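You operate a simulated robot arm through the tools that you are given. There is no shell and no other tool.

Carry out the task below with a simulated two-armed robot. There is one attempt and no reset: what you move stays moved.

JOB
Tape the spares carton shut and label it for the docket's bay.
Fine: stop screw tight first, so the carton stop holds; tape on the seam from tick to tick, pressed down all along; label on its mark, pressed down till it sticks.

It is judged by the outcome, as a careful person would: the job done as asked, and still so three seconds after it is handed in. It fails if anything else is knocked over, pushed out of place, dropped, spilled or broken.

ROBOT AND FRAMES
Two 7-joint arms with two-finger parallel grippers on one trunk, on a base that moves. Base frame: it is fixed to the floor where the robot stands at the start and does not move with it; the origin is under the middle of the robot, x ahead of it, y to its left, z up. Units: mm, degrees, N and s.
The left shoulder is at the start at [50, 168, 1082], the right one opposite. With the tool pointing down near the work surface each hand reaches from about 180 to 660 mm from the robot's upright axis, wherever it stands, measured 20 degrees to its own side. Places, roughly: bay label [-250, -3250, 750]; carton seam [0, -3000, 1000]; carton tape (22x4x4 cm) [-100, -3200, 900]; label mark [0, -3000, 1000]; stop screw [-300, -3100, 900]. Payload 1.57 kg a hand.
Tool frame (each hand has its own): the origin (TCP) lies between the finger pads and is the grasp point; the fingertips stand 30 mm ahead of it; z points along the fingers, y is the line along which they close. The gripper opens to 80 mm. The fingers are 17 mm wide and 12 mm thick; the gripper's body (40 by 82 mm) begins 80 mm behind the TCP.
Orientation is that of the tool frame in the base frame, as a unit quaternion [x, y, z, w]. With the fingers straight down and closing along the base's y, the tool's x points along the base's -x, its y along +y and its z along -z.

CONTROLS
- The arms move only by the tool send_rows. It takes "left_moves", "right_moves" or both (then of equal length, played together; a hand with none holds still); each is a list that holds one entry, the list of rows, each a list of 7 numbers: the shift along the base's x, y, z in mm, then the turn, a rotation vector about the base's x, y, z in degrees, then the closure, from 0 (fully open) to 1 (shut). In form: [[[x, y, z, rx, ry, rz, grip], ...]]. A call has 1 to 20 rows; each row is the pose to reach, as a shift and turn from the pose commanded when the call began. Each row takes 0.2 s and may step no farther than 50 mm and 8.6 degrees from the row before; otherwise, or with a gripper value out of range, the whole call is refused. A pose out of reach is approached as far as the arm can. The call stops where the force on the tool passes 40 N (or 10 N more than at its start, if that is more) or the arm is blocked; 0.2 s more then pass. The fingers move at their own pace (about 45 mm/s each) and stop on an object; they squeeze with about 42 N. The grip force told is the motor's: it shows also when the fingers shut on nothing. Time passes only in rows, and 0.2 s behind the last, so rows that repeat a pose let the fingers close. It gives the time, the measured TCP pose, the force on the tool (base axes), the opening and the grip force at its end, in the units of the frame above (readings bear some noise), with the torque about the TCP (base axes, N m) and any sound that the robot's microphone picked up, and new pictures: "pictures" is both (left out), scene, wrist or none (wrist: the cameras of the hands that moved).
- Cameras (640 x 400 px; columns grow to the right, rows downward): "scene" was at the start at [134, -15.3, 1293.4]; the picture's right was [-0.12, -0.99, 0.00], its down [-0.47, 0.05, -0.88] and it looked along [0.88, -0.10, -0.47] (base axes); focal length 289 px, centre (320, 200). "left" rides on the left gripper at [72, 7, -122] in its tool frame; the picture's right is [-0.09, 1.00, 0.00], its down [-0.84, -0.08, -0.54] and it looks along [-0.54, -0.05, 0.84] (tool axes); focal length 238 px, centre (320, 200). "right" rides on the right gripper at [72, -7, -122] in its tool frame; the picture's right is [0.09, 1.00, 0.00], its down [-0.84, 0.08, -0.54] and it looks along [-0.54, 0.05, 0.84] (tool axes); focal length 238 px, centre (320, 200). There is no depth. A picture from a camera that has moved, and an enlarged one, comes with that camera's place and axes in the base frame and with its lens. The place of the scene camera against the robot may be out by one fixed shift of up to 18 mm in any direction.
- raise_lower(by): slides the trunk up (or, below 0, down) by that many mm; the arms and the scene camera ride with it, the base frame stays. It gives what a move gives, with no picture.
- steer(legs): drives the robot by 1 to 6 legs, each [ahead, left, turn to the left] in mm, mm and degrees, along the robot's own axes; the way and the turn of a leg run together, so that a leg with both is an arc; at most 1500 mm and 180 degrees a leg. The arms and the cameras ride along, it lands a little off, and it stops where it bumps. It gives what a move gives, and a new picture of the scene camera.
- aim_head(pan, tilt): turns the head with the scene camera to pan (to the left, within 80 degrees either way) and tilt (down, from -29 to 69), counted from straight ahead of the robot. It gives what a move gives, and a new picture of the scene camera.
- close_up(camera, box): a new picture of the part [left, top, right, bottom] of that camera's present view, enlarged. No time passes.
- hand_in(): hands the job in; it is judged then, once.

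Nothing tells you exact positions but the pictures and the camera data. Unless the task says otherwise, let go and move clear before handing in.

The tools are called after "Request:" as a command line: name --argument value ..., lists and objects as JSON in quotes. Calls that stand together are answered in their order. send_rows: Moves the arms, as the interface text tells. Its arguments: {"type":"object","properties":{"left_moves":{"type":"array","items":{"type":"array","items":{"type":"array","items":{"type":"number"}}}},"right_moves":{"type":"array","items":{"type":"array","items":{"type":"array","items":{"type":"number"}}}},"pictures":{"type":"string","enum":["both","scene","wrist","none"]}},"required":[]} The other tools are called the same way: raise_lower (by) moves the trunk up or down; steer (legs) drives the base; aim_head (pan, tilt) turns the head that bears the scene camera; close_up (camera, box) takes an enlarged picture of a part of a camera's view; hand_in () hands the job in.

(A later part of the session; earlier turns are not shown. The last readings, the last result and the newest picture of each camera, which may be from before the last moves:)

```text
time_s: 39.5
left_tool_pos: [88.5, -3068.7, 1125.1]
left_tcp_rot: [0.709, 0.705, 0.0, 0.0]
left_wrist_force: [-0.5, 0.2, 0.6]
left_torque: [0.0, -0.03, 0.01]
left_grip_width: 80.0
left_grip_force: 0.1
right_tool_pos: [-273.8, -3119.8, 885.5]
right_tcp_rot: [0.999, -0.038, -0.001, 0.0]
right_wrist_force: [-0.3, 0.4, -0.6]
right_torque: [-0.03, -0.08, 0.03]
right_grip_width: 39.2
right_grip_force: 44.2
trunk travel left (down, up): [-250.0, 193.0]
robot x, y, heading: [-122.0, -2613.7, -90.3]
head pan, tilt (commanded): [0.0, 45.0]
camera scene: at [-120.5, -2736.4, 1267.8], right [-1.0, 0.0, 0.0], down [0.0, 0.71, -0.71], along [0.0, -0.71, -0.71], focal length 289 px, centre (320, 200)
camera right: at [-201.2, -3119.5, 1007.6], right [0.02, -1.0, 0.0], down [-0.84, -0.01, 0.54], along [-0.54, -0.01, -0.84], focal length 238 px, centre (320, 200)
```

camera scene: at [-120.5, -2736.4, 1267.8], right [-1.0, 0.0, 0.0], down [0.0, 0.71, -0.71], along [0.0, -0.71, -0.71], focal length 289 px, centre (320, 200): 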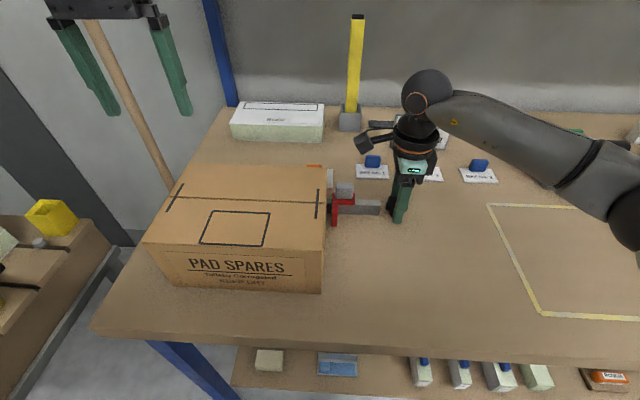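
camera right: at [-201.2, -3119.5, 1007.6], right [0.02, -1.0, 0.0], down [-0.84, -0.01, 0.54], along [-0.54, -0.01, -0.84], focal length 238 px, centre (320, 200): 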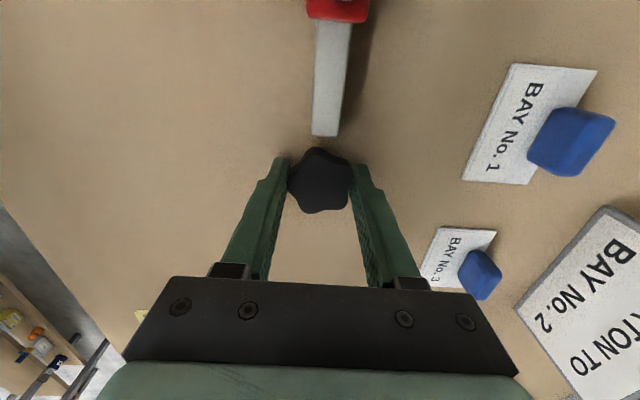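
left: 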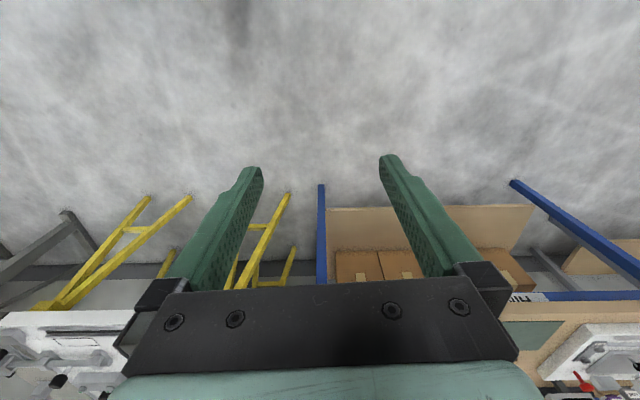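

Request:
send_rows --right_moves '[[[0, 0, 0, 0, 0, -6, 1], [0, 0, 0, 0, 0, -12, 1], [0, 0, 0, 0, 0, -18, 1], [0, 0, 0, 0, 0, -24, 1], [0, 0, 0, 0, 0, -30, 1], [0, 0, 0, 0, 0, -36, 1], [0, 0, 0, 0, 0, -40, 1]]]' --pictures "wrist"

```text
time_s: 41.1
left_tool_pos: [88.6, -3068.9, 1123.9]
left_tcp_rot: [0.709, 0.705, 0.001, 0.0]
left_wrist_force: [0.7, -0.3, -0.2]
left_torque: [-0.03, -0.04, 0.01]
left_grip_width: 79.8
left_grip_force: 0.0
right_tool_pos: [-273.0, -3119.7, 884.7]
right_tcp_rot: [0.927, -0.376, -0.001, 0.0]
right_wrist_force: [0.1, 0.4, -0.8]
right_torque: [0.06, 0.1, 1.25]
right_grip_width: 39.6
right_grip_force: 44.8
trunk travel left (down, up): [-250.0, 193.0]
robot x, y, heading: [-126.3, -2614.3, -90.4]
head pan, tilt (commanded): [0.0, 45.0]
camera right: at [-216.9, -3166.1, 1007.5], right [-0.63, -0.78, 0.0], down [-0.65, 0.53, 0.54], along [-0.42, 0.34, -0.84], focal length 238 px, centre (320, 200)
```

right: 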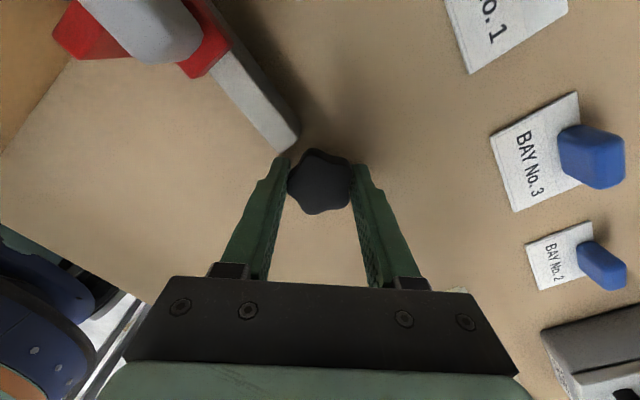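

The screw has begun to resist (1.25 N·m, with no side force). I'll turn a few degrees more to see whether it is fully tight.

Request:
send_rows --right_moves '[[[0, 0, 0, 0, 0, -3, 1], [0, 0, 0, 0, 0, -6, 1], [0, 0, 0, 0, 0, -9, 1], [0, 0, 0, 0, 0, -9, 1]]]' --pictures "wrist"

```text
time_s: 42.1
left_tool_pos: [87.7, -3068.7, 1124.3]
left_tcp_rot: [0.71, 0.705, -0.001, -0.001]
left_wrist_force: [0.6, 0.5, -0.2]
left_torque: [0.0, 0.01, 0.0]
left_grip_width: 80.1
left_grip_force: 0.0
right_tool_pos: [-273.9, -3119.5, 884.7]
right_tcp_rot: [0.894, -0.448, 0.0, 0.0]
right_wrist_force: [1.2, 0.9, 0.0]
right_torque: [0.08, -0.04, 0.84]
right_grip_width: 40.9
right_grip_force: 45.3
trunk travel left (down, up): [-250.0, 193.0]
robot x, y, heading: [-124.2, -2609.2, -90.3]
head pan, tilt (commanded): [0.0, 45.0]
camera right: at [-225.0, -3174.4, 1007.5], right [-0.74, -0.67, 0.0], down [-0.56, 0.62, 0.54], along [-0.36, 0.4, -0.84], focal length 238 px, centre (320, 200)
```

right: 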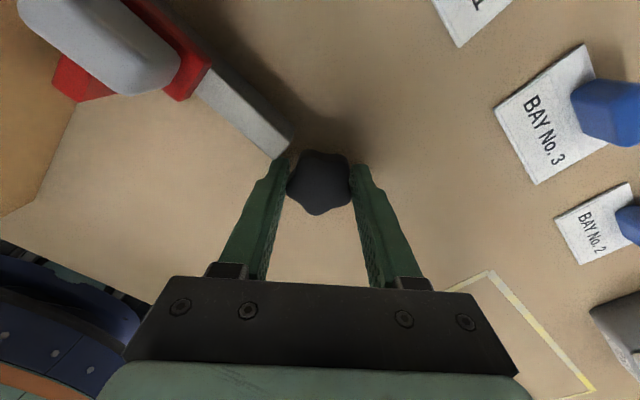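

The knob held and slipped in the fingers, so it seems tight. To be sure, I'll open, swing back, re-grip and try clockwise once more.

Request:
send_rows --right_moves '[[[0, 0, 0, 0, 0, 0, 0], [0, 0, 0, 0, 0, 0, 0], [0, 0, 0, 0, 0, 0, 0], [0, 0, 0, 0, 0, 8.5, 0], [0, 0, 0, 0, 0, 17, 0], [0, 0, 0, 0, 0, 25.5, 0], [0, 0, 0, 0, 0, 34, 0], [0, 0, 0, 0, 0, 42.5, 0], [0, 0, 0, 0, 0, 51, 0], [0, 0, 0, 0, 0, 59.5, 0], [0, 0, 0, 0, 0, 68, 0], [0, 0, 0, 0, 0, 72, 0], [0, 0, 0, 0, 0, 72, 0]]]' --pictures "wrist"

```text
time_s: 44.9
left_tool_pos: [88.2, -3068.0, 1124.9]
left_tcp_rot: [0.709, 0.705, -0.001, 0.0]
left_wrist_force: [-0.3, -0.8, -0.1]
left_torque: [-0.02, -0.01, -0.02]
left_grip_width: 80.2
left_grip_force: 0.1
right_tool_pos: [-273.5, -3118.7, 884.9]
right_tcp_rot: [0.987, 0.163, -0.001, 0.0]
right_wrist_force: [0.2, -0.8, 0.6]
right_torque: [0.0, 0.01, 0.0]
right_grip_width: 80.2
right_grip_force: 0.1
trunk travel left (down, up): [-250.0, 193.0]
robot x, y, heading: [-123.7, -2609.6, -90.3]
head pan, tilt (commanded): [0.0, 45.0]
camera right: at [-207.2, -3090.9, 1007.7], right [0.41, -0.91, 0.0], down [-0.77, -0.34, 0.54], along [-0.5, -0.22, -0.84], focal length 238 px, centre (320, 200)
```

right: 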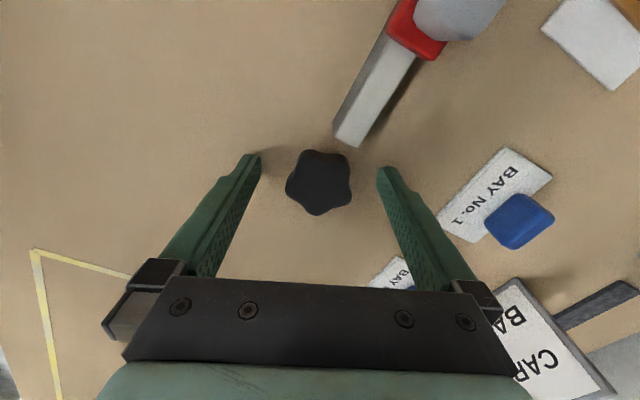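

Request:
send_rows --right_moves '[[[0, 0, 0, 0, 0, 0, 0.5], [0, 0, 0, 0, 0, 0, 1], [0, 0, 0, 0, 0, 0, 1], [0, 0, 0, 0, 0, 0, 1], [0, 0, 0, 0, 0, 0, 1], [0, 0, 0, 0, 0, -3, 1], [0, 0, 0, 0, 0, -6, 1], [0, 0, 0, 0, 0, -9, 1], [0, 0, 0, 0, 0, -12, 1]]]' --pictures "wrist"

```text
time_s: 46.9
left_tool_pos: [87.0, -3069.6, 1125.4]
left_tcp_rot: [0.709, 0.705, 0.0, 0.0]
left_wrist_force: [0.3, 0.0, 0.8]
left_torque: [-0.01, 0.02, -0.01]
left_grip_width: 80.2
left_grip_force: 0.1
right_tool_pos: [-273.3, -3118.6, 885.6]
right_tcp_rot: [0.998, 0.058, -0.001, -0.001]
right_wrist_force: [-0.3, 0.6, 0.2]
right_torque: [0.03, 0.01, 0.46]
right_grip_width: 40.9
right_grip_force: 45.1
trunk travel left (down, up): [-250.0, 193.0]
robot x, y, heading: [-125.9, -2612.1, -90.3]
head pan, tilt (commanded): [0.0, 45.0]
camera right: at [-202.7, -3105.7, 1007.5], right [0.21, -0.98, 0.0], down [-0.82, -0.17, 0.54], along [-0.53, -0.11, -0.84], focal length 238 px, centre (320, 200)
```

right: 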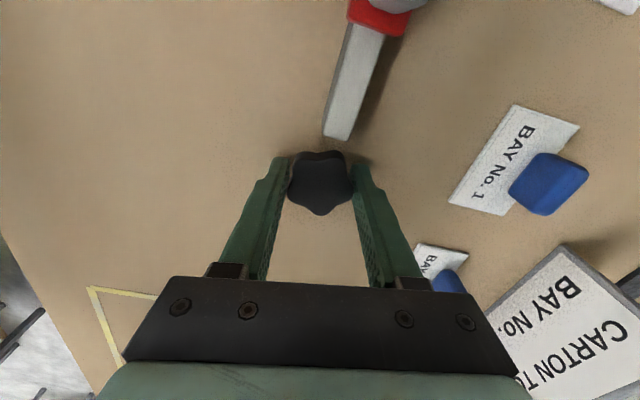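

Request:
send_rows --right_moves '[[[0, 0, 0, 0, 0, -3, 1], [0, 0, 0, 0, 0, -6, 1], [0, 0, 0, 0, 0, -9, 1], [0, 0, 0, 0, 0, -12, 1]]]' --pictures "wrist"

Request:
send_rows --right_moves '[[[0, 0, 0, 0, 0, -3, 1], [0, 0, 0, 0, 0, -6, 1], [0, 0, 0, 0, 0, -9, 1], [0, 0, 0, 0, 0, -12, 1]]]' --pictures "wrist"

```text
time_s: 47.9
left_tool_pos: [88.6, -3067.0, 1124.5]
left_tcp_rot: [0.709, 0.705, -0.001, 0.0]
left_wrist_force: [-0.3, -0.8, 0.4]
left_torque: [0.01, 0.02, -0.01]
left_grip_width: 79.9
left_grip_force: 0.0
right_tool_pos: [-274.3, -3119.6, 884.8]
right_tcp_rot: [0.999, -0.045, -0.001, 0.0]
right_wrist_force: [-2.3, 0.5, 0.2]
right_torque: [0.02, 0.05, 1.14]
right_grip_width: 39.2
right_grip_force: 44.4
trunk travel left (down, up): [-250.0, 193.0]
robot x, y, heading: [-124.6, -2612.6, -90.1]
head pan, tilt (commanded): [0.0, 45.0]
camera right: at [-200.7, -3120.5, 1007.4], right [0.0, -1.0, 0.0], down [-0.84, 0.0, 0.54], along [-0.54, 0.0, -0.84], focal length 238 px, centre (320, 200)
```

right: 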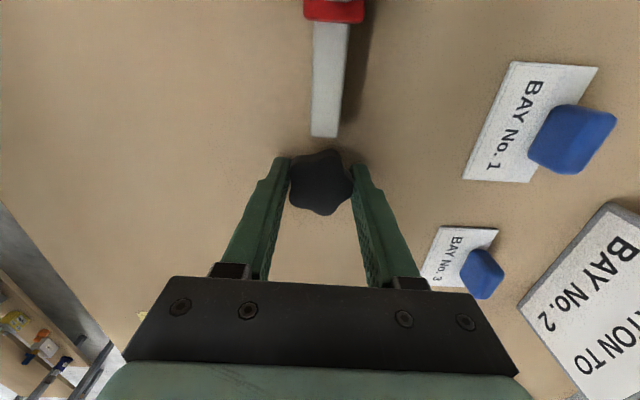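

```text
time_s: 48.9
left_tool_pos: [88.3, -3067.9, 1124.3]
left_tcp_rot: [0.71, 0.705, 0.0, 0.0]
left_wrist_force: [0.4, -0.4, -0.2]
left_torque: [0.03, 0.04, -0.02]
left_grip_width: 80.1
left_grip_force: 0.0
right_tool_pos: [-273.4, -3118.8, 884.8]
right_tcp_rot: [0.989, -0.15, 0.0, 0.0]
right_wrist_force: [0.7, 1.5, -1.1]
right_torque: [-0.03, -0.01, 0.87]
right_grip_width: 40.9
right_grip_force: 45.3
trunk travel left (down, up): [-250.0, 193.0]
robot x, y, heading: [-119.7, -2608.8, -90.4]
head pan, tilt (commanded): [0.0, 45.0]
camera right: at [-202.7, -3135.7, 1007.4], right [-0.21, -0.98, 0.0], down [-0.82, 0.17, 0.54], along [-0.53, 0.11, -0.84], focal length 238 px, centre (320, 200)
```

right: 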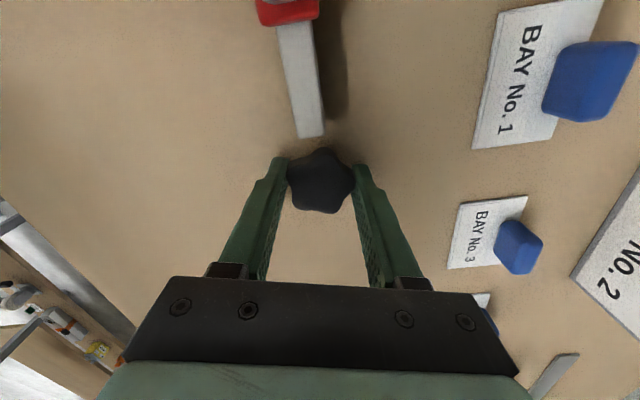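

The fingers now slip over the lobes with the knob not moving, so the stop screw is tight. I'll release, lift clear and look at the stop against the carton.

Request:
send_rows --right_moves '[[[0, 0, 0, 0, 0, 0, 0], [0, 0, 0, 0, 0, 0, 0], [0, 0, 0, 0, 0, 0, 0], [0, 0, 25, 0, 0, 0, 0], [0, 0, 65, 0, 0, 0, 0], [0, 0, 110, 0, 0, 0, 0], [0, 0, 150, 0, 0, 8.5, 0], [0, 0, 150, 0, 0, 17, 0], [0, 0, 150, 0, 0, 25.5, 0], [0, 0, 150, 0, 0, 34, 0], [0, 0, 150, 0, 0, 42.5, 0], [0, 0, 150, 0, 0, 51, 0], [0, 0, 150, 0, 0, 59.5, 0], [0, 0, 150, 0, 0, 68, 0], [0, 0, 150, 0, 0, 76.5, 0], [0, 0, 150, 0, 0, 85, 0], [0, 0, 150, 0, 0, 93.5, 0], [0, 0, 150, 0, 0, 102, 0], [0, 0, 150, 0, 0, 107, 0]]]' --pictures "both"

```text
time_s: 52.9
left_tool_pos: [88.1, -3069.6, 1123.9]
left_tcp_rot: [0.709, 0.705, -0.001, 0.0]
left_wrist_force: [-0.2, -0.2, 0.0]
left_torque: [-0.01, 0.0, -0.02]
left_grip_width: 80.1
left_grip_force: 0.2
right_tool_pos: [-272.8, -3119.2, 1034.1]
right_tcp_rot: [0.709, 0.706, -0.001, 0.001]
right_wrist_force: [0.2, -0.1, -0.2]
right_torque: [-0.01, -0.01, 0.02]
right_grip_width: 80.0
right_grip_force: 0.1
trunk travel left (down, up): [-250.0, 193.0]
robot x, y, heading: [-125.4, -2607.9, -90.5]
head pan, tilt (commanded): [0.0, 45.0]
camera scene: at [-120.3, -2736.5, 1267.9], right [-1.0, 0.0, 0.0], down [0.0, 0.71, -0.71], along [0.0, -0.71, -0.71], focal length 289 px, centre (320, 200)
camera right: at [-279.7, -3048.6, 1157.4], right [1.0, 0.09, 0.0], down [0.07, -0.84, 0.54], along [0.05, -0.54, -0.84], focal length 238 px, centre (320, 200)
```

scene: 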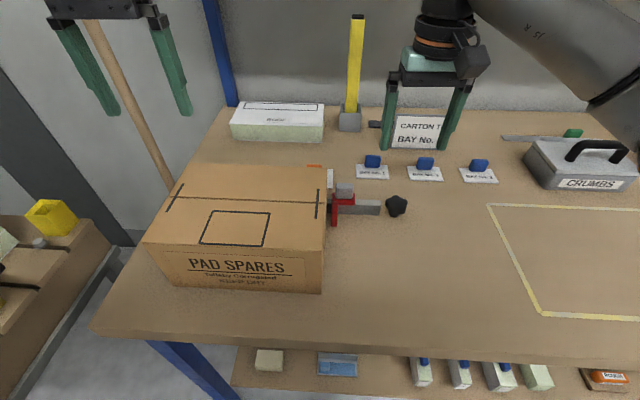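
right: 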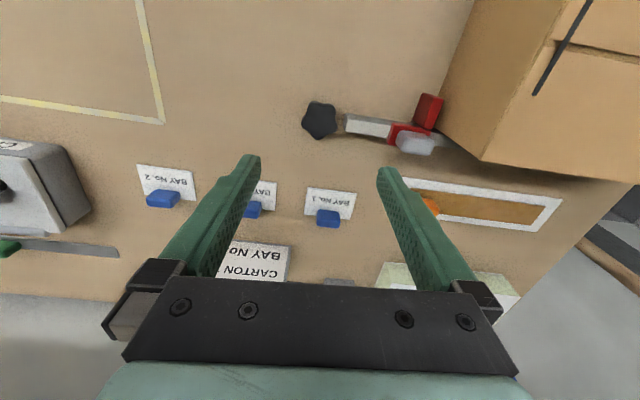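

Request:
close_up --camera "right" --box '[290, 70, 490, 195]'

Request:
close_up --camera "left" --box '[0, 0, 640, 400]'

```text
3.20 times, centred on (390, 132) of right
camera zoom: at [-279.7, -3048.6, 1157.4], right [1.0, 0.09, 0.0], down [0.07, -0.84, 0.54], along [0.05, -0.54, -0.84], focal length 763 px, centre (96, 416)
```

zoom: 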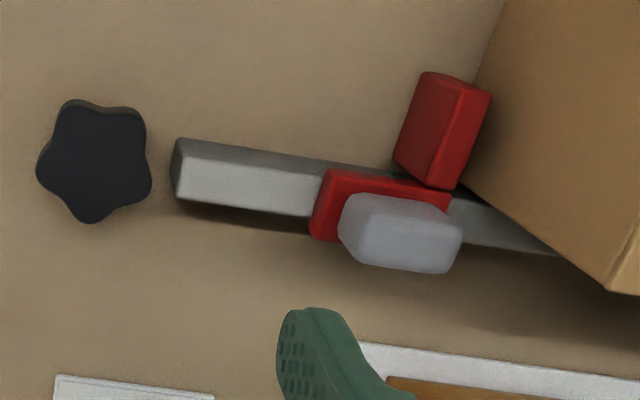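

```text
1.00 times, centred on (320, 200) of left (not enlarged: the box is as wide or as high as the picture)
camera zoom: at [95.2, -2996.1, 1246.0], right [1.0, -0.1, 0.0], down [-0.08, -0.84, 0.54], along [-0.05, -0.54, -0.84], focal length 238 px, centre (320, 200)
```

zoom: 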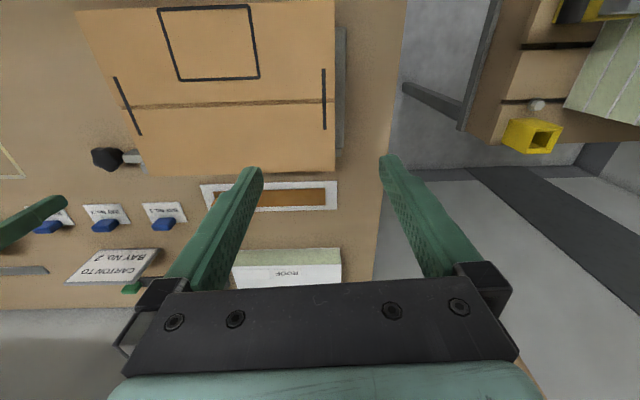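

The knob visibly turned to a new angle and the stop is clamped. I'll slide the right hand left, above the carton edge, so the wrist camera looks straight down at the gap between stop and carton.

Request:
send_rows --right_moves '[[[48, 0, 5, 0, 0, 0, 0], [96, 0, 10, 0, 0, 0, 0], [142, 0, 15, 0, 0, 0, 0], [142, 0, 15, 0, 0, 0, 0]]]' --pictures "wrist"

Request:
close_up --camera "right" --box '[240, 40, 420, 160]'

```text
time_s: 53.9
left_tool_pos: [87.6, -3068.5, 1124.0]
left_tcp_rot: [0.709, 0.705, 0.0, -0.001]
left_wrist_force: [0.0, -0.3, -0.5]
left_torque: [-0.02, -0.01, 0.0]
left_grip_width: 80.0
left_grip_force: 0.0
right_tool_pos: [-131.9, -3119.3, 1050.2]
right_tcp_rot: [0.709, 0.706, 0.0, 0.0]
right_wrist_force: [0.0, 0.8, 1.3]
right_torque: [0.07, -0.01, 0.0]
right_grip_width: 80.4
right_grip_force: 0.0
trunk travel left (down, up): [-250.0, 193.0]
robot x, y, heading: [-121.9, -2608.3, -90.1]
head pan, tilt (commanded): [0.0, 45.0]
camera right: at [-137.3, -3048.4, 1173.5], right [1.0, 0.09, 0.0], down [0.07, -0.84, 0.54], along [0.05, -0.54, -0.84], focal length 238 px, centre (320, 200)
```

right: 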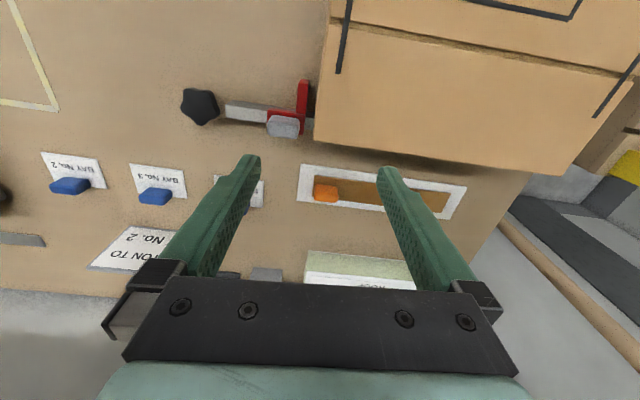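

```text
3.33 times, centred on (330, 100) of right
camera zoom: at [-137.3, -3048.4, 1173.5], right [1.0, 0.09, 0.0], down [0.07, -0.84, 0.54], along [0.05, -0.54, -0.84], focal length 794 px, centre (287, 533)
```

zoom: 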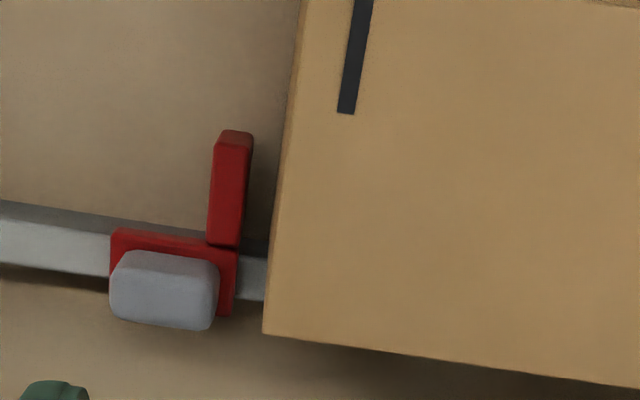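

There's an 11 mm gap between the stop plate and the carton, but the stop is now locked. Next I'll bring the right hand toward the tape, pitched up, to look closely at how the tape stands in its holder.

Request:
send_rows --right_moves '[[[-13, -22, 8, -8, 0, 0, 0], [-26, -44, 12, -16, 0, 0, 0], [-39, -66, 14, -24, 0, 0, 0], [-52, -88, 14, -32, 0, 0, 0], [-65, -110, 12, -40, 0, 0, 0], [-78, -131, 10, -45, 0, 0, 0], [-78, -131, 10, -45, 0, 0, 0]]]' --pictures "both"

```text
time_s: 55.5
left_tool_pos: [87.2, -3068.4, 1124.7]
left_tcp_rot: [0.708, 0.706, -0.001, -0.001]
left_wrist_force: [-0.7, -0.5, 0.0]
left_torque: [0.0, 0.02, 0.0]
left_grip_width: 80.1
left_grip_force: 0.0
right_tool_pos: [-209.8, -3251.1, 1060.8]
right_tcp_rot: [0.654, 0.652, -0.271, 0.273]
right_wrist_force: [0.4, 0.1, -0.4]
right_torque: [-0.01, -0.03, 0.01]
right_grip_width: 80.2
right_grip_force: 0.1
trunk travel left (down, up): [-250.0, 193.0]
robot x, y, heading: [-122.2, -2609.4, -90.6]
head pan, tilt (commanded): [0.0, 45.0]
camera scene: at [-120.3, -2736.4, 1267.9], right [-1.0, 0.0, 0.0], down [0.0, 0.71, -0.71], along [0.0, -0.71, -0.71], focal length 289 px, centre (320, 200)
camera right: at [-216.3, -3114.3, 1095.4], right [1.0, 0.06, -0.06], down [0.07, -0.21, 0.98], along [0.05, -0.98, -0.21], focal length 238 px, centre (320, 200)
```

scene: 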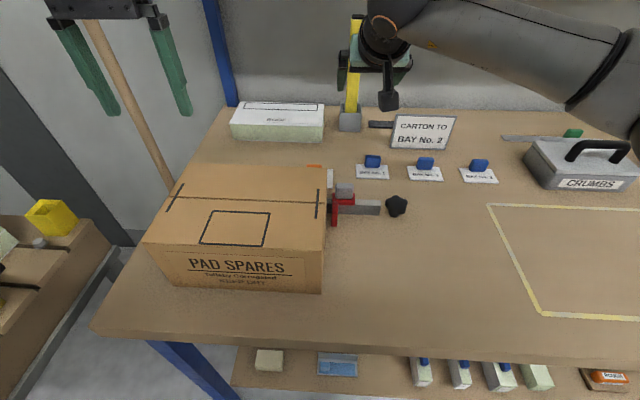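
right: 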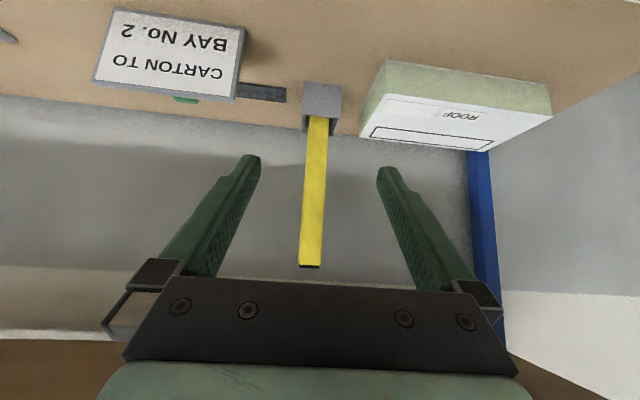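

Request:
close_up --camera "right" --box '[260, 70, 380, 145]'

Request:
close_up --camera "right" --box '[260, 195, 380, 275]'

Request:
close_up --camera "scene" --box '[320, 0, 400, 140]'

```text
5.33 times, centred on (320, 108) of right
camera zoom: at [-216.3, -3114.3, 1095.4], right [1.0, 0.06, -0.06], down [0.07, -0.21, 0.98], along [0.05, -0.98, -0.21], focal length 1271 px, centre (320, 693)
```

zoom: 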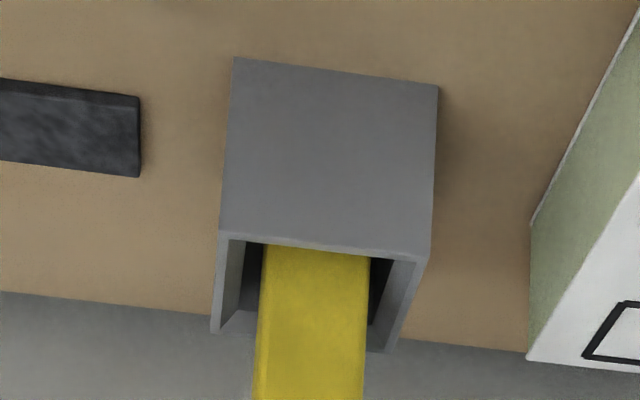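

```text
5.00 times, centred on (320, 235) of right
camera zoom: at [-216.3, -3114.3, 1095.4], right [1.0, 0.06, -0.06], down [0.07, -0.21, 0.98], along [0.05, -0.98, -0.21], focal length 1192 px, centre (320, 25)
```

zoom: 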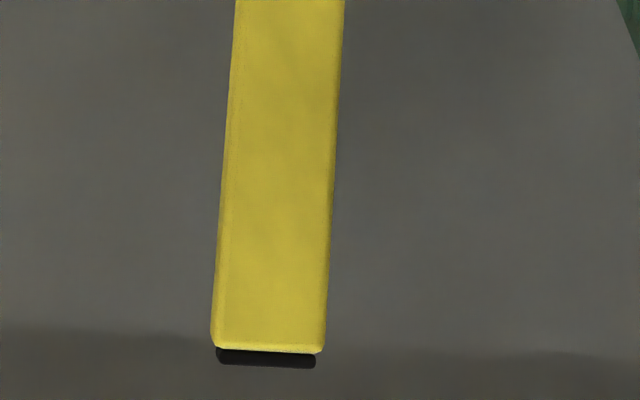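

```text
2.86 times, centred on (360, 70) of scene
camera zoom: at [-120.3, -2736.4, 1267.9], right [-1.0, 0.0, 0.0], down [0.0, 0.71, -0.71], along [0.0, -0.71, -0.71], focal length 826 px, centre (206, 571)
```

zoom: 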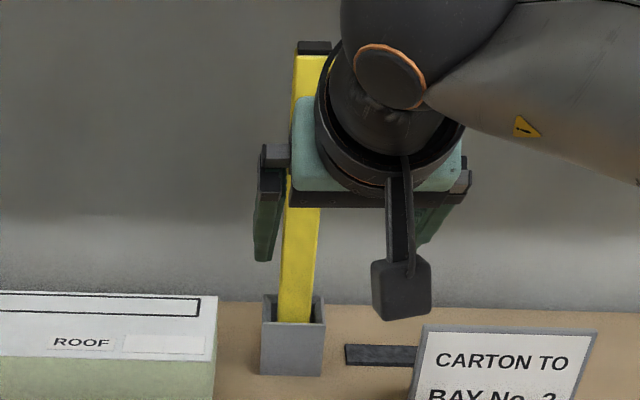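

The tape is a yellow bar with something black at its back/top; I need a side view to know its build. I'll move the hand left and yaw it to look at the tape obliquely.

Request:
send_rows --right_moves '[[[20, 5, 5, 0, 0, -8, 0], [40, 10, 10, 0, 0, -16, 0], [60, 15, 15, 0, 0, -24, 0], [80, 15, 15, 0, 0, -32, 0], [100, 10, 15, 0, 0, -40, 0], [120, 0, 15, 0, 0, -48, 0], [120, 0, 15, 0, 0, -55, 0], [120, 0, 15, 0, 0, -55, 0]]]' --pictures "both"

Request:
close_up --camera "right" --box '[240, 60, 420, 280]'

```text
time_s: 57.3
left_tool_pos: [87.9, -3070.0, 1123.4]
left_tcp_rot: [0.709, 0.706, 0.0, 0.0]
left_wrist_force: [-0.2, -0.3, -0.3]
left_torque: [0.02, -0.03, -0.02]
left_grip_width: 80.3
left_grip_force: 0.1
right_tool_pos: [-136.7, -3189.6, 1048.7]
right_tcp_rot: [0.882, 0.275, -0.365, 0.116]
right_wrist_force: [-0.1, 0.9, -0.2]
right_torque: [-0.02, 0.0, -0.01]
right_grip_width: 79.9
right_grip_force: 0.0
right hand out of reach, approached as far as the arm can: row 5, 6, 7, 8
trunk travel left (down, up): [-250.0, 193.0]
robot x, y, heading: [-121.7, -2606.2, -90.5]
head pan, tilt (commanded): [0.0, 45.0]
camera scene: at [-120.8, -2736.5, 1267.9], right [-1.0, 0.0, 0.0], down [0.0, 0.71, -0.71], along [0.0, -0.71, -0.71], focal length 289 px, centre (320, 200)
camera right: at [-27.6, -3107.2, 1084.1], right [0.62, -0.78, -0.06], down [-0.13, -0.18, 0.98], along [-0.77, -0.6, -0.21], focal length 238 px, centre (320, 200)
```

scene: 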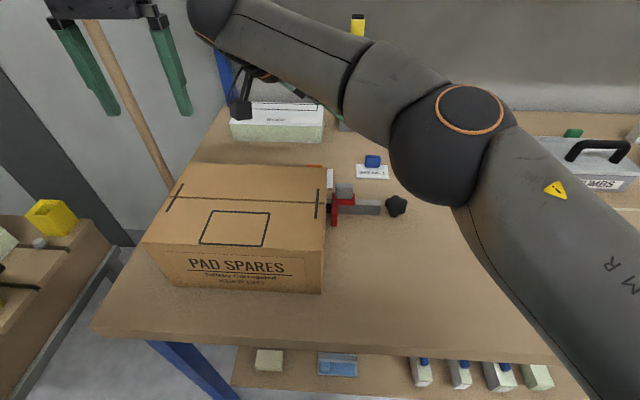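
right: 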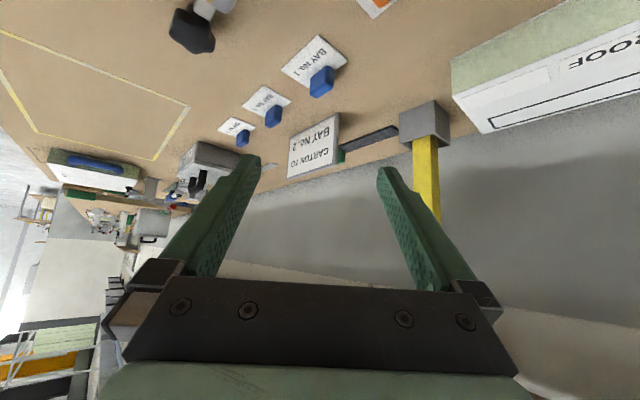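

```text
1.82 times, centred on (330, 170) of right
camera zoom: at [-27.6, -3107.2, 1084.1], right [0.62, -0.78, -0.06], down [-0.13, -0.18, 0.98], along [-0.77, -0.6, -0.21], focal length 433 px, centre (302, 254)
```

zoom: 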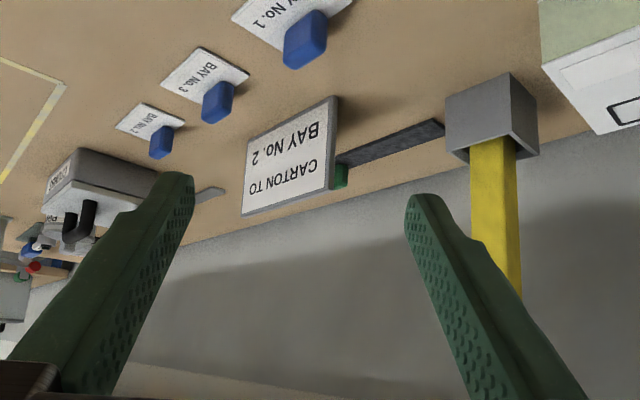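

Request:
send_rows --right_moves '[[[-10, 40, -5, 0, 0, 8, 0], [-20, 60, -10, 0, 0, 16, 0], [-20, 60, -10, 0, 0, 24, 0], [-20, 60, -10, 0, 0, 24, 0]]]' --pictures "both"

Request:
close_up --camera "right" --box '[280, 70, 420, 280]'

```text
time_s: 58.3
left_tool_pos: [88.0, -3068.5, 1124.2]
left_tcp_rot: [0.709, 0.705, 0.0, 0.0]
left_wrist_force: [0.3, -0.2, -0.7]
left_torque: [0.02, -0.01, 0.01]
left_grip_width: 80.2
left_grip_force: 0.1
right_tool_pos: [-156.6, -3131.5, 1039.3]
right_tcp_rot: [0.805, 0.453, -0.334, 0.19]
right_wrist_force: [-0.3, 0.3, 0.4]
right_torque: [0.0, -0.01, 0.03]
right_grip_width: 79.9
right_grip_force: 0.0
trunk travel left (down, up): [-250.0, 193.0]
robot x, y, heading: [-122.2, -2609.1, -90.3]
head pan, tilt (commanded): [0.0, 45.0]
camera scene: at [-120.4, -2736.5, 1267.8], right [-1.0, 0.0, 0.0], down [0.0, 0.71, -0.71], along [0.0, -0.71, -0.71], focal length 289 px, centre (320, 200)
camera right: at [-90.6, -3011.0, 1074.7], right [0.89, -0.46, -0.06], down [-0.04, -0.22, 0.98], along [-0.46, -0.86, -0.21], focal length 238 px, centre (320, 200)
```

scene: 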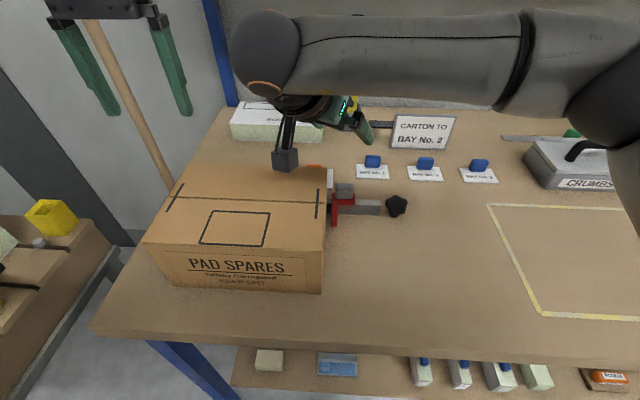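
right: 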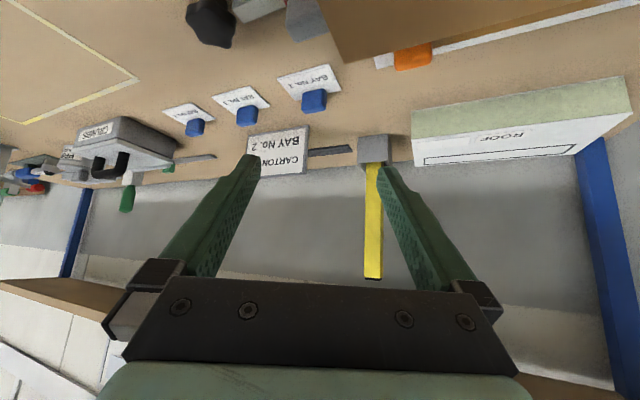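

```text
1.90 times, centred on (350, 175) of right
camera zoom: at [-90.6, -3011.0, 1074.7], right [0.89, -0.46, -0.06], down [-0.04, -0.22, 0.98], along [-0.46, -0.86, -0.21], focal length 454 px, centre (263, 248)
```

zoom: 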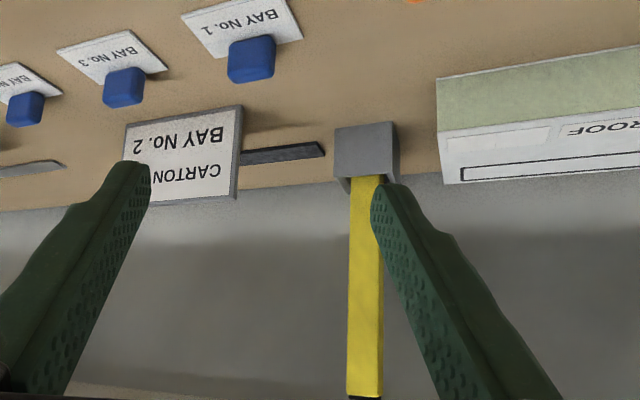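

Request:
close_up --camera "right" --box '[345, 120, 415, 165]'

Request:
close_up --camera "right" --box '[335, 230, 405, 290]'

```text
8.89 times, centred on (380, 142) of right
camera zoom: at [-90.6, -3011.0, 1074.7], right [0.89, -0.46, -0.06], down [-0.04, -0.22, 0.98], along [-0.46, -0.86, -0.21], focal length 2119 px, centre (-213, 711)
```

zoom: 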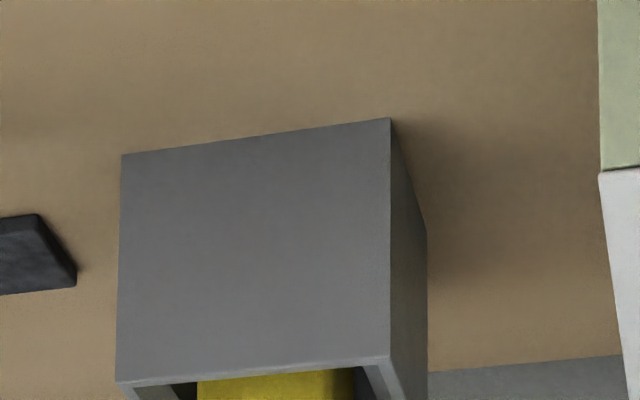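

```text
6.67 times, centred on (370, 260) of right
camera zoom: at [-90.6, -3011.0, 1074.7], right [0.89, -0.46, -0.06], down [-0.04, -0.22, 0.98], along [-0.46, -0.86, -0.21], focal length 1589 px, centre (-13, -200)
```

zoom: 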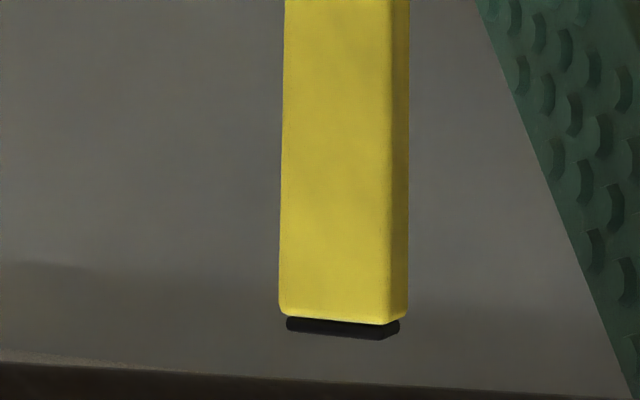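

The tape is a yellow bar about 32×21 mm with a black end cap on top, standing in an open box holder centred near (-208,-3457). I'll square the hand up, turn it horizontal at about z=1070 and check the reach on the way in.

Request:
send_rows --right_moves '[[[-13, -17, 8, 0, 0, 8, 0], [-26, -34, 16, 0, 0, 16, 0], [-39, -51, 24, 0, 0, 24, 0], [-51, -68, 31, 0, 0, 31, 0], [-51, -68, 31, 0, 0, 31, 0]]]' --pictures "none"

Request:
send_rows --right_moves '[[[0, -20, 0, -8, 0, 0, 0], [0, -40, 0, -16, 0, 0, 0], [0, -60, 0, -24, 0, 0, 0], [0, -80, 0, -32, 0, 0, 0], [0, -100, 0, -40, 0, 0, 0], [0, -120, 0, -45, 0, 0, 0], [0, -130, 0, -45, 0, 0, 0], [0, -130, 0, -45, 0, 0, 0]]]' --pictures "both"

```text
time_s: 59.5
left_tool_pos: [88.3, -3068.0, 1123.4]
left_tcp_rot: [0.709, 0.706, 0.0, 0.0]
left_wrist_force: [-0.2, 0.7, -0.2]
left_torque: [0.04, 0.02, -0.01]
left_grip_width: 80.4
left_grip_force: 0.1
right_tool_pos: [-206.7, -3200.0, 1070.9]
right_tcp_rot: [0.654, 0.652, -0.27, 0.272]
right_wrist_force: [0.0, -0.3, 0.3]
right_torque: [0.0, 0.03, 0.0]
right_grip_width: 80.1
right_grip_force: 0.1
trunk travel left (down, up): [-250.0, 193.0]
robot x, y, heading: [-122.1, -2612.6, -90.2]
head pan, tilt (commanded): [0.0, 45.0]
```

```text
time_s: 61.3
left_tool_pos: [88.5, -3067.6, 1124.0]
left_tcp_rot: [0.71, 0.705, 0.0, 0.0]
left_wrist_force: [-0.2, -1.0, 0.8]
left_torque: [-0.02, 0.0, -0.03]
left_grip_width: 80.2
left_grip_force: 0.1
right_tool_pos: [-206.3, -3328.3, 1071.3]
right_tcp_rot: [0.5, 0.498, -0.499, 0.502]
right_wrist_force: [0.4, 0.0, -0.5]
right_torque: [-0.01, -0.02, 0.02]
right_grip_width: 80.1
right_grip_force: 0.1
trunk travel left (down, up): [-250.0, 193.0]
robot x, y, heading: [-123.1, -2613.3, -90.3]
head pan, tilt (commanded): [0.0, 45.0]
camera scene: at [-120.4, -2736.4, 1267.9], right [-1.0, 0.0, 0.0], down [0.0, 0.71, -0.71], along [0.0, -0.71, -0.71], focal length 289 px, centre (320, 200)
camera right: at [-212.8, -3207.2, 999.3], right [1.0, 0.0, -0.09], down [0.07, 0.54, 0.84], along [0.05, -0.84, 0.54], focal length 238 px, centre (320, 200)
```

scene: 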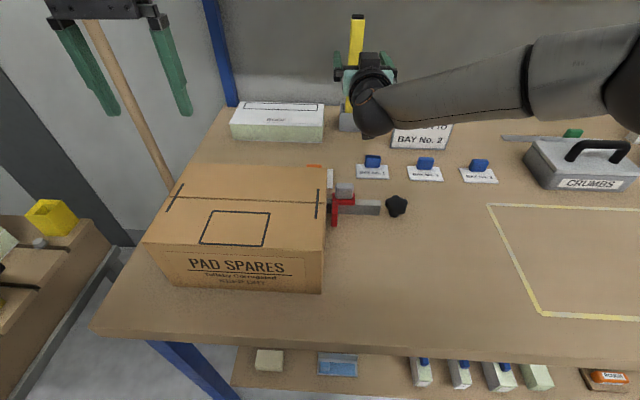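
right: 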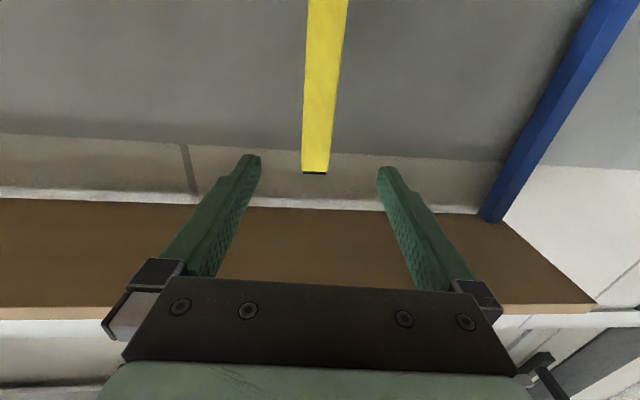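

The hand reaches there level. Triangulating, the bar's front face is at about y=-3440 and centre x≈-207. I'll lower to mid-bar height (z≈1005) and advance with open fingers around it.

Request:
send_rows --right_moves '[[[0, 0, -33, 0, 0, 0, 0], [-1, 0, -66, 0, 0, 0, 0], [-1, -30, -66, 0, 0, 0, 0], [-1, -60, -66, 0, 0, 0, 0], [-1, -60, -66, 0, 0, 0, 0]]]' --pictures "both"

```text
time_s: 62.5
left_tool_pos: [87.4, -3068.6, 1123.8]
left_tcp_rot: [0.708, 0.706, 0.001, 0.0]
left_wrist_force: [-0.2, 0.1, -0.4]
left_torque: [0.02, -0.03, 0.0]
left_grip_width: 79.7
left_grip_force: 0.1
right_tool_pos: [-204.6, -3389.4, 1006.8]
right_tcp_rot: [0.505, 0.498, -0.499, 0.498]
right_wrist_force: [-0.4, 0.1, 0.6]
right_torque: [0.01, 0.02, 0.02]
right_grip_width: 80.3
right_grip_force: 0.0
right hand out of reach, approached as far as the arm can: row 2, 3, 4, 5
trunk travel left (down, up): [-250.0, 193.0]
robot x, y, heading: [-124.1, -2609.4, -90.0]
head pan, tilt (commanded): [0.0, 45.0]
camera scene: at [-120.3, -2736.4, 1267.9], right [-1.0, 0.0, 0.0], down [0.0, 0.71, -0.71], along [0.0, -0.71, -0.71], focal length 289 px, centre (320, 200)
camera right: at [-209.1, -3268.5, 935.9], right [1.0, -0.01, -0.09], down [0.08, 0.54, 0.84], along [0.04, -0.84, 0.54], focal length 238 px, centre (320, 200)
```

scene: 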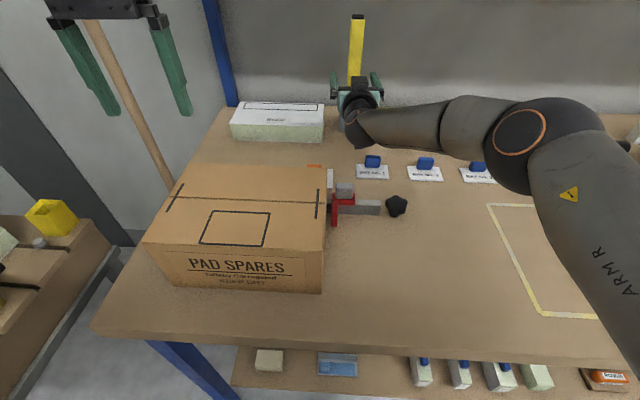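
right: 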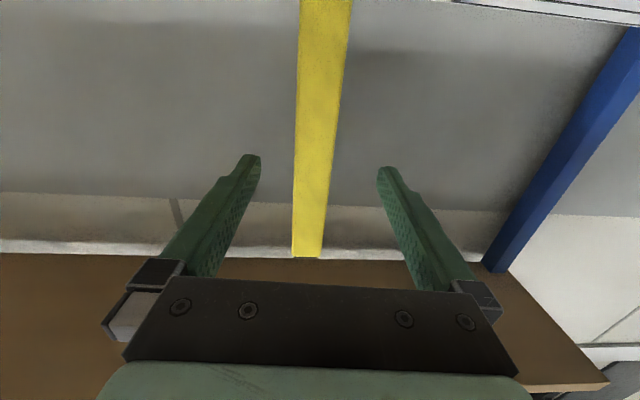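

The arm is at a slight joint limit at this height, so I'll raise the hand back 60 mm relative to the trunk and lower the trunk by 60 mm instead.

Request:
send_rows --right_moves '[[[0, 0, 30, 0, 0, 0, 0], [0, 0, 60, 0, 0, 0, 0], [0, 0, 60, 0, 0, 0, 0]]]' --pictures "none"

Request:
raise_lower --by -60

```text
time_s: 63.3
left_tool_pos: [87.5, -3068.6, 1124.5]
left_tcp_rot: [0.709, 0.705, 0.0, -0.001]
left_wrist_force: [-0.1, 0.7, 0.1]
left_torque: [-0.01, 0.02, -0.02]
left_grip_width: 80.0
left_grip_force: 0.1
right_tool_pos: [-204.4, -3389.6, 1067.9]
right_tcp_rot: [0.501, 0.498, -0.499, 0.502]
right_wrist_force: [-0.7, 0.1, 0.5]
right_torque: [-0.01, 0.03, 0.01]
right_grip_width: 80.1
right_grip_force: 0.1
trunk travel left (down, up): [-250.0, 193.0]
robot x, y, heading: [-121.9, -2611.2, -90.4]
head pan, tilt (commanded): [0.0, 45.0]
```

```text
time_s: 64.3
left_tool_pos: [88.0, -3068.3, 1064.2]
left_tcp_rot: [0.708, 0.706, 0.0, 0.0]
left_wrist_force: [-1.0, 0.1, 0.0]
left_torque: [0.02, -0.06, -0.01]
left_grip_width: 79.8
left_grip_force: 0.0
right_tool_pos: [-203.6, -3391.5, 1007.3]
right_tcp_rot: [0.501, 0.499, -0.499, 0.501]
right_wrist_force: [0.3, 0.3, 0.5]
right_torque: [-0.01, -0.03, 0.02]
right_grip_width: 80.0
right_grip_force: 0.1
trunk travel left (down, up): [-190.0, 253.0]
robot x, y, heading: [-125.5, -2609.5, -90.3]
head pan, tilt (commanded): [0.0, 45.0]
```

Request:
send_rows --right_moves '[[[-2, -20, 0, 0, 0, 0, 0], [-3, -40, 0, 0, 0, 0, 0], [-3, -57, 0, 0, 0, 0, 0], [-3, -57, 0, 0, 0, 0, 0]]]' --pictures "both"

```text
time_s: 65.3
left_tool_pos: [88.5, -3069.2, 1064.3]
left_tcp_rot: [0.709, 0.705, 0.0, 0.001]
left_wrist_force: [-0.1, 0.3, 1.1]
left_torque: [0.0, -0.01, -0.03]
left_grip_width: 80.0
left_grip_force: 0.1
right_tool_pos: [-207.3, -3431.4, 1007.5]
right_tcp_rot: [0.501, 0.499, -0.499, 0.502]
right_wrist_force: [0.3, 0.1, 0.2]
right_torque: [0.01, 0.01, -0.01]
right_grip_width: 80.1
right_grip_force: 0.0
right hand out of reach, approached as far as the arm can: row 3, 4
trunk travel left (down, up): [-190.0, 253.0]
robot x, y, heading: [-126.0, -2611.5, -90.2]
head pan, tilt (commanded): [0.0, 45.0]
camera scene: at [-120.4, -2736.4, 1207.9], right [-1.0, 0.0, 0.0], down [0.0, 0.71, -0.71], along [0.0, -0.71, -0.71], focal length 289 px, centre (320, 200)
camera right: at [-212.9, -3309.6, 934.5], right [1.0, 0.0, -0.09], down [0.07, 0.54, 0.84], along [0.05, -0.84, 0.54], focal length 238 px, centre (320, 200)
```

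scene: 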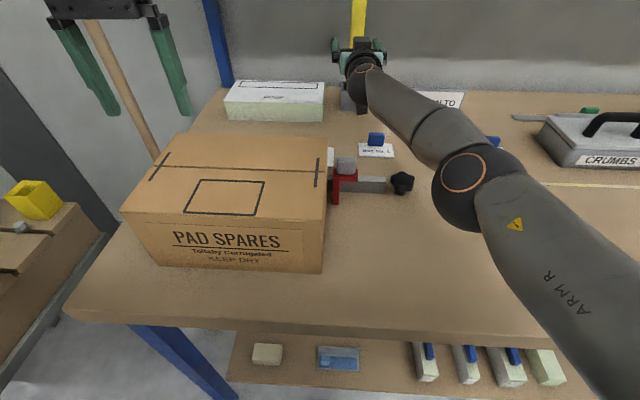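
right: 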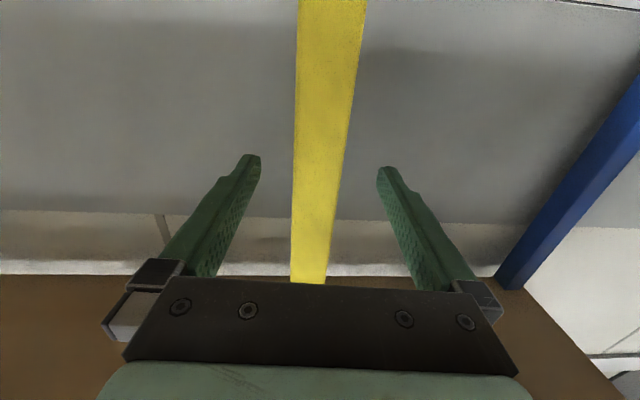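

The fingertips already straddle the bar's full depth (tips at y≈-3461). I'll close on it here.

Request:
send_rows --right_moves '[[[0, 0, 0, 0, 0, 0, 0.5], [0, 0, 0, 0, 0, 0, 0.8], [0, 0, 0, 0, 0, 0, 1], [0, 0, 0, 0, 0, 0, 1], [0, 0, 0, 0, 0, 0, 1], [0, 0, 0, 0, 0, 0, 1]]]' --pictures "both"

```text
time_s: 66.7
left_tool_pos: [88.4, -3069.0, 1063.9]
left_tcp_rot: [0.709, 0.705, 0.0, 0.0]
left_wrist_force: [-0.4, 0.5, -0.8]
left_torque: [-0.01, 0.0, 0.0]
left_grip_width: 80.0
left_grip_force: 0.1
right_tool_pos: [-207.0, -3430.6, 1007.0]
right_tcp_rot: [0.501, 0.498, -0.5, 0.501]
right_wrist_force: [-1.3, 0.2, -0.1]
right_torque: [0.02, 0.21, -0.03]
right_grip_width: 29.6
right_grip_force: 39.2
trunk travel left (down, up): [-190.0, 253.0]
robot x, y, heading: [-121.8, -2611.4, -90.6]
head pan, tilt (commanded): [0.0, 45.0]
camera scene: at [-120.5, -2736.4, 1207.9], right [-1.0, 0.0, 0.0], down [0.0, 0.71, -0.71], along [0.0, -0.71, -0.71], focal length 289 px, centre (320, 200)
camera right: at [-213.7, -3309.9, 934.8], right [1.0, 0.0, -0.09], down [0.07, 0.54, 0.84], along [0.05, -0.84, 0.54], focal length 238 px, centre (320, 200)
```

scene: 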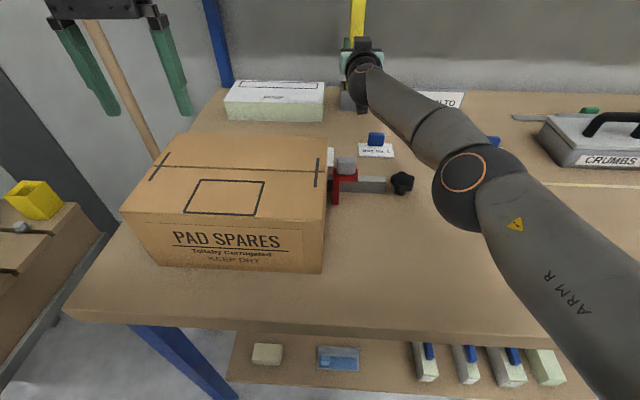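
right: 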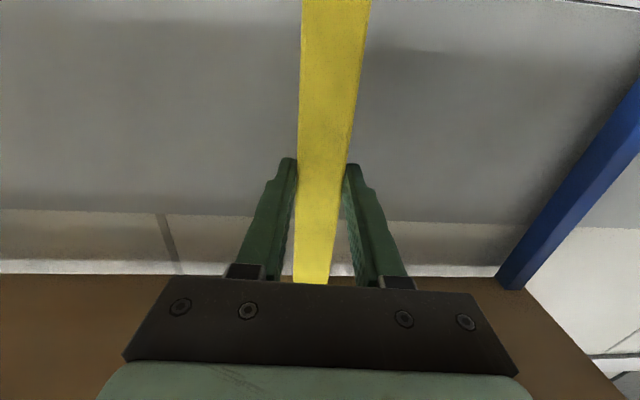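

Gripped (29.6 mm wide). I'll lift the tape straight up out of its holder, keeping y at the actual value, with the shelf underside at about z=1250 above.

Request:
send_rows --right_moves '[[[0, 17, 2, 0, 0, 0, 1], [0, 17, 12, 0, 0, 0, 1], [0, 17, 24, 0, 0, 0, 1], [0, 17, 36, 0, 0, 0, 1], [0, 17, 50, 0, 0, 0, 1], [0, 17, 64, 0, 0, 0, 1], [0, 17, 78, 0, 0, 0, 1], [0, 17, 78, 0, 0, 0, 1]]]' --pictures "both"

```text
time_s: 68.5
left_tool_pos: [87.5, -3068.8, 1064.1]
left_tcp_rot: [0.709, 0.705, -0.001, -0.001]
left_wrist_force: [0.5, 0.7, -0.7]
left_torque: [0.0, 0.01, -0.01]
left_grip_width: 80.0
left_grip_force: 0.0
right_tool_pos: [-207.0, -3413.5, 1083.8]
right_tcp_rot: [0.501, 0.499, -0.499, 0.502]
right_wrist_force: [-0.1, 0.5, -4.0]
right_torque: [0.09, 0.03, 0.0]
right_grip_width: 29.5
right_grip_force: 39.6
trunk travel left (down, up): [-190.0, 253.0]
robot x, y, heading: [-124.1, -2608.0, -90.4]
head pan, tilt (commanded): [0.0, 45.0]
camera scene: at [-120.4, -2737.0, 1207.8], right [-1.0, 0.0, 0.0], down [0.0, 0.71, -0.71], along [0.0, -0.71, -0.71], focal length 289 px, centre (320, 200)
camera right: at [-212.6, -3292.8, 1013.1], right [1.0, 0.0, -0.09], down [0.07, 0.54, 0.84], along [0.05, -0.84, 0.54], focal length 238 px, centre (320, 200)
```

scene: 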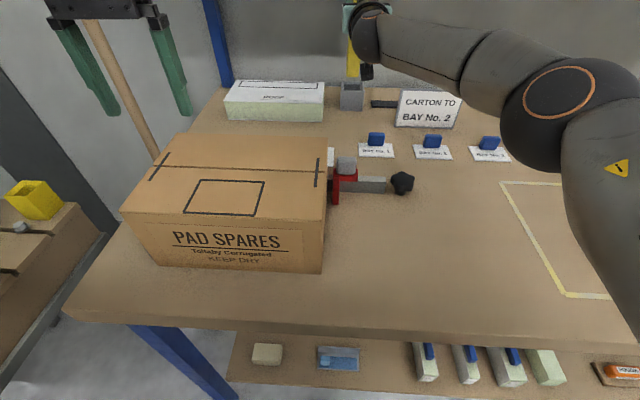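
right: 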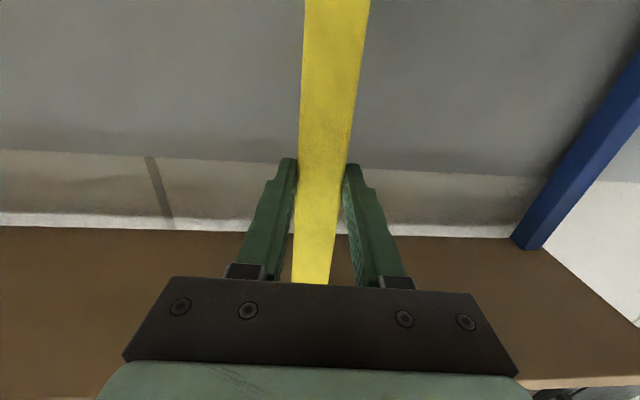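

Request:
close_up --camera "scene" --box '[320, 0, 440, 130]'

```text
3.08 times, centred on (380, 65) of scene
camera zoom: at [-120.4, -2737.0, 1207.8], right [-1.0, 0.0, 0.0], down [0.0, 0.71, -0.71], along [0.0, -0.71, -0.71], focal length 889 px, centre (135, 615)
```

zoom: 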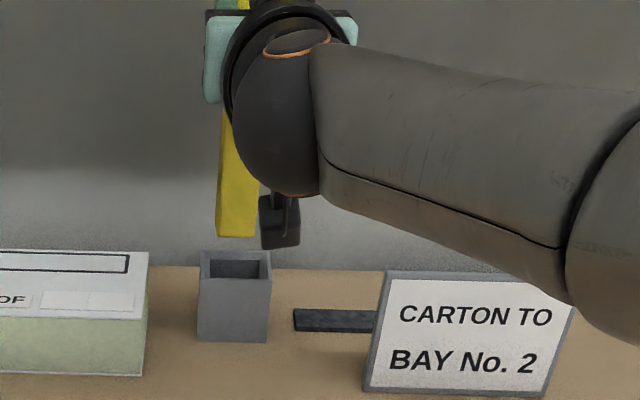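

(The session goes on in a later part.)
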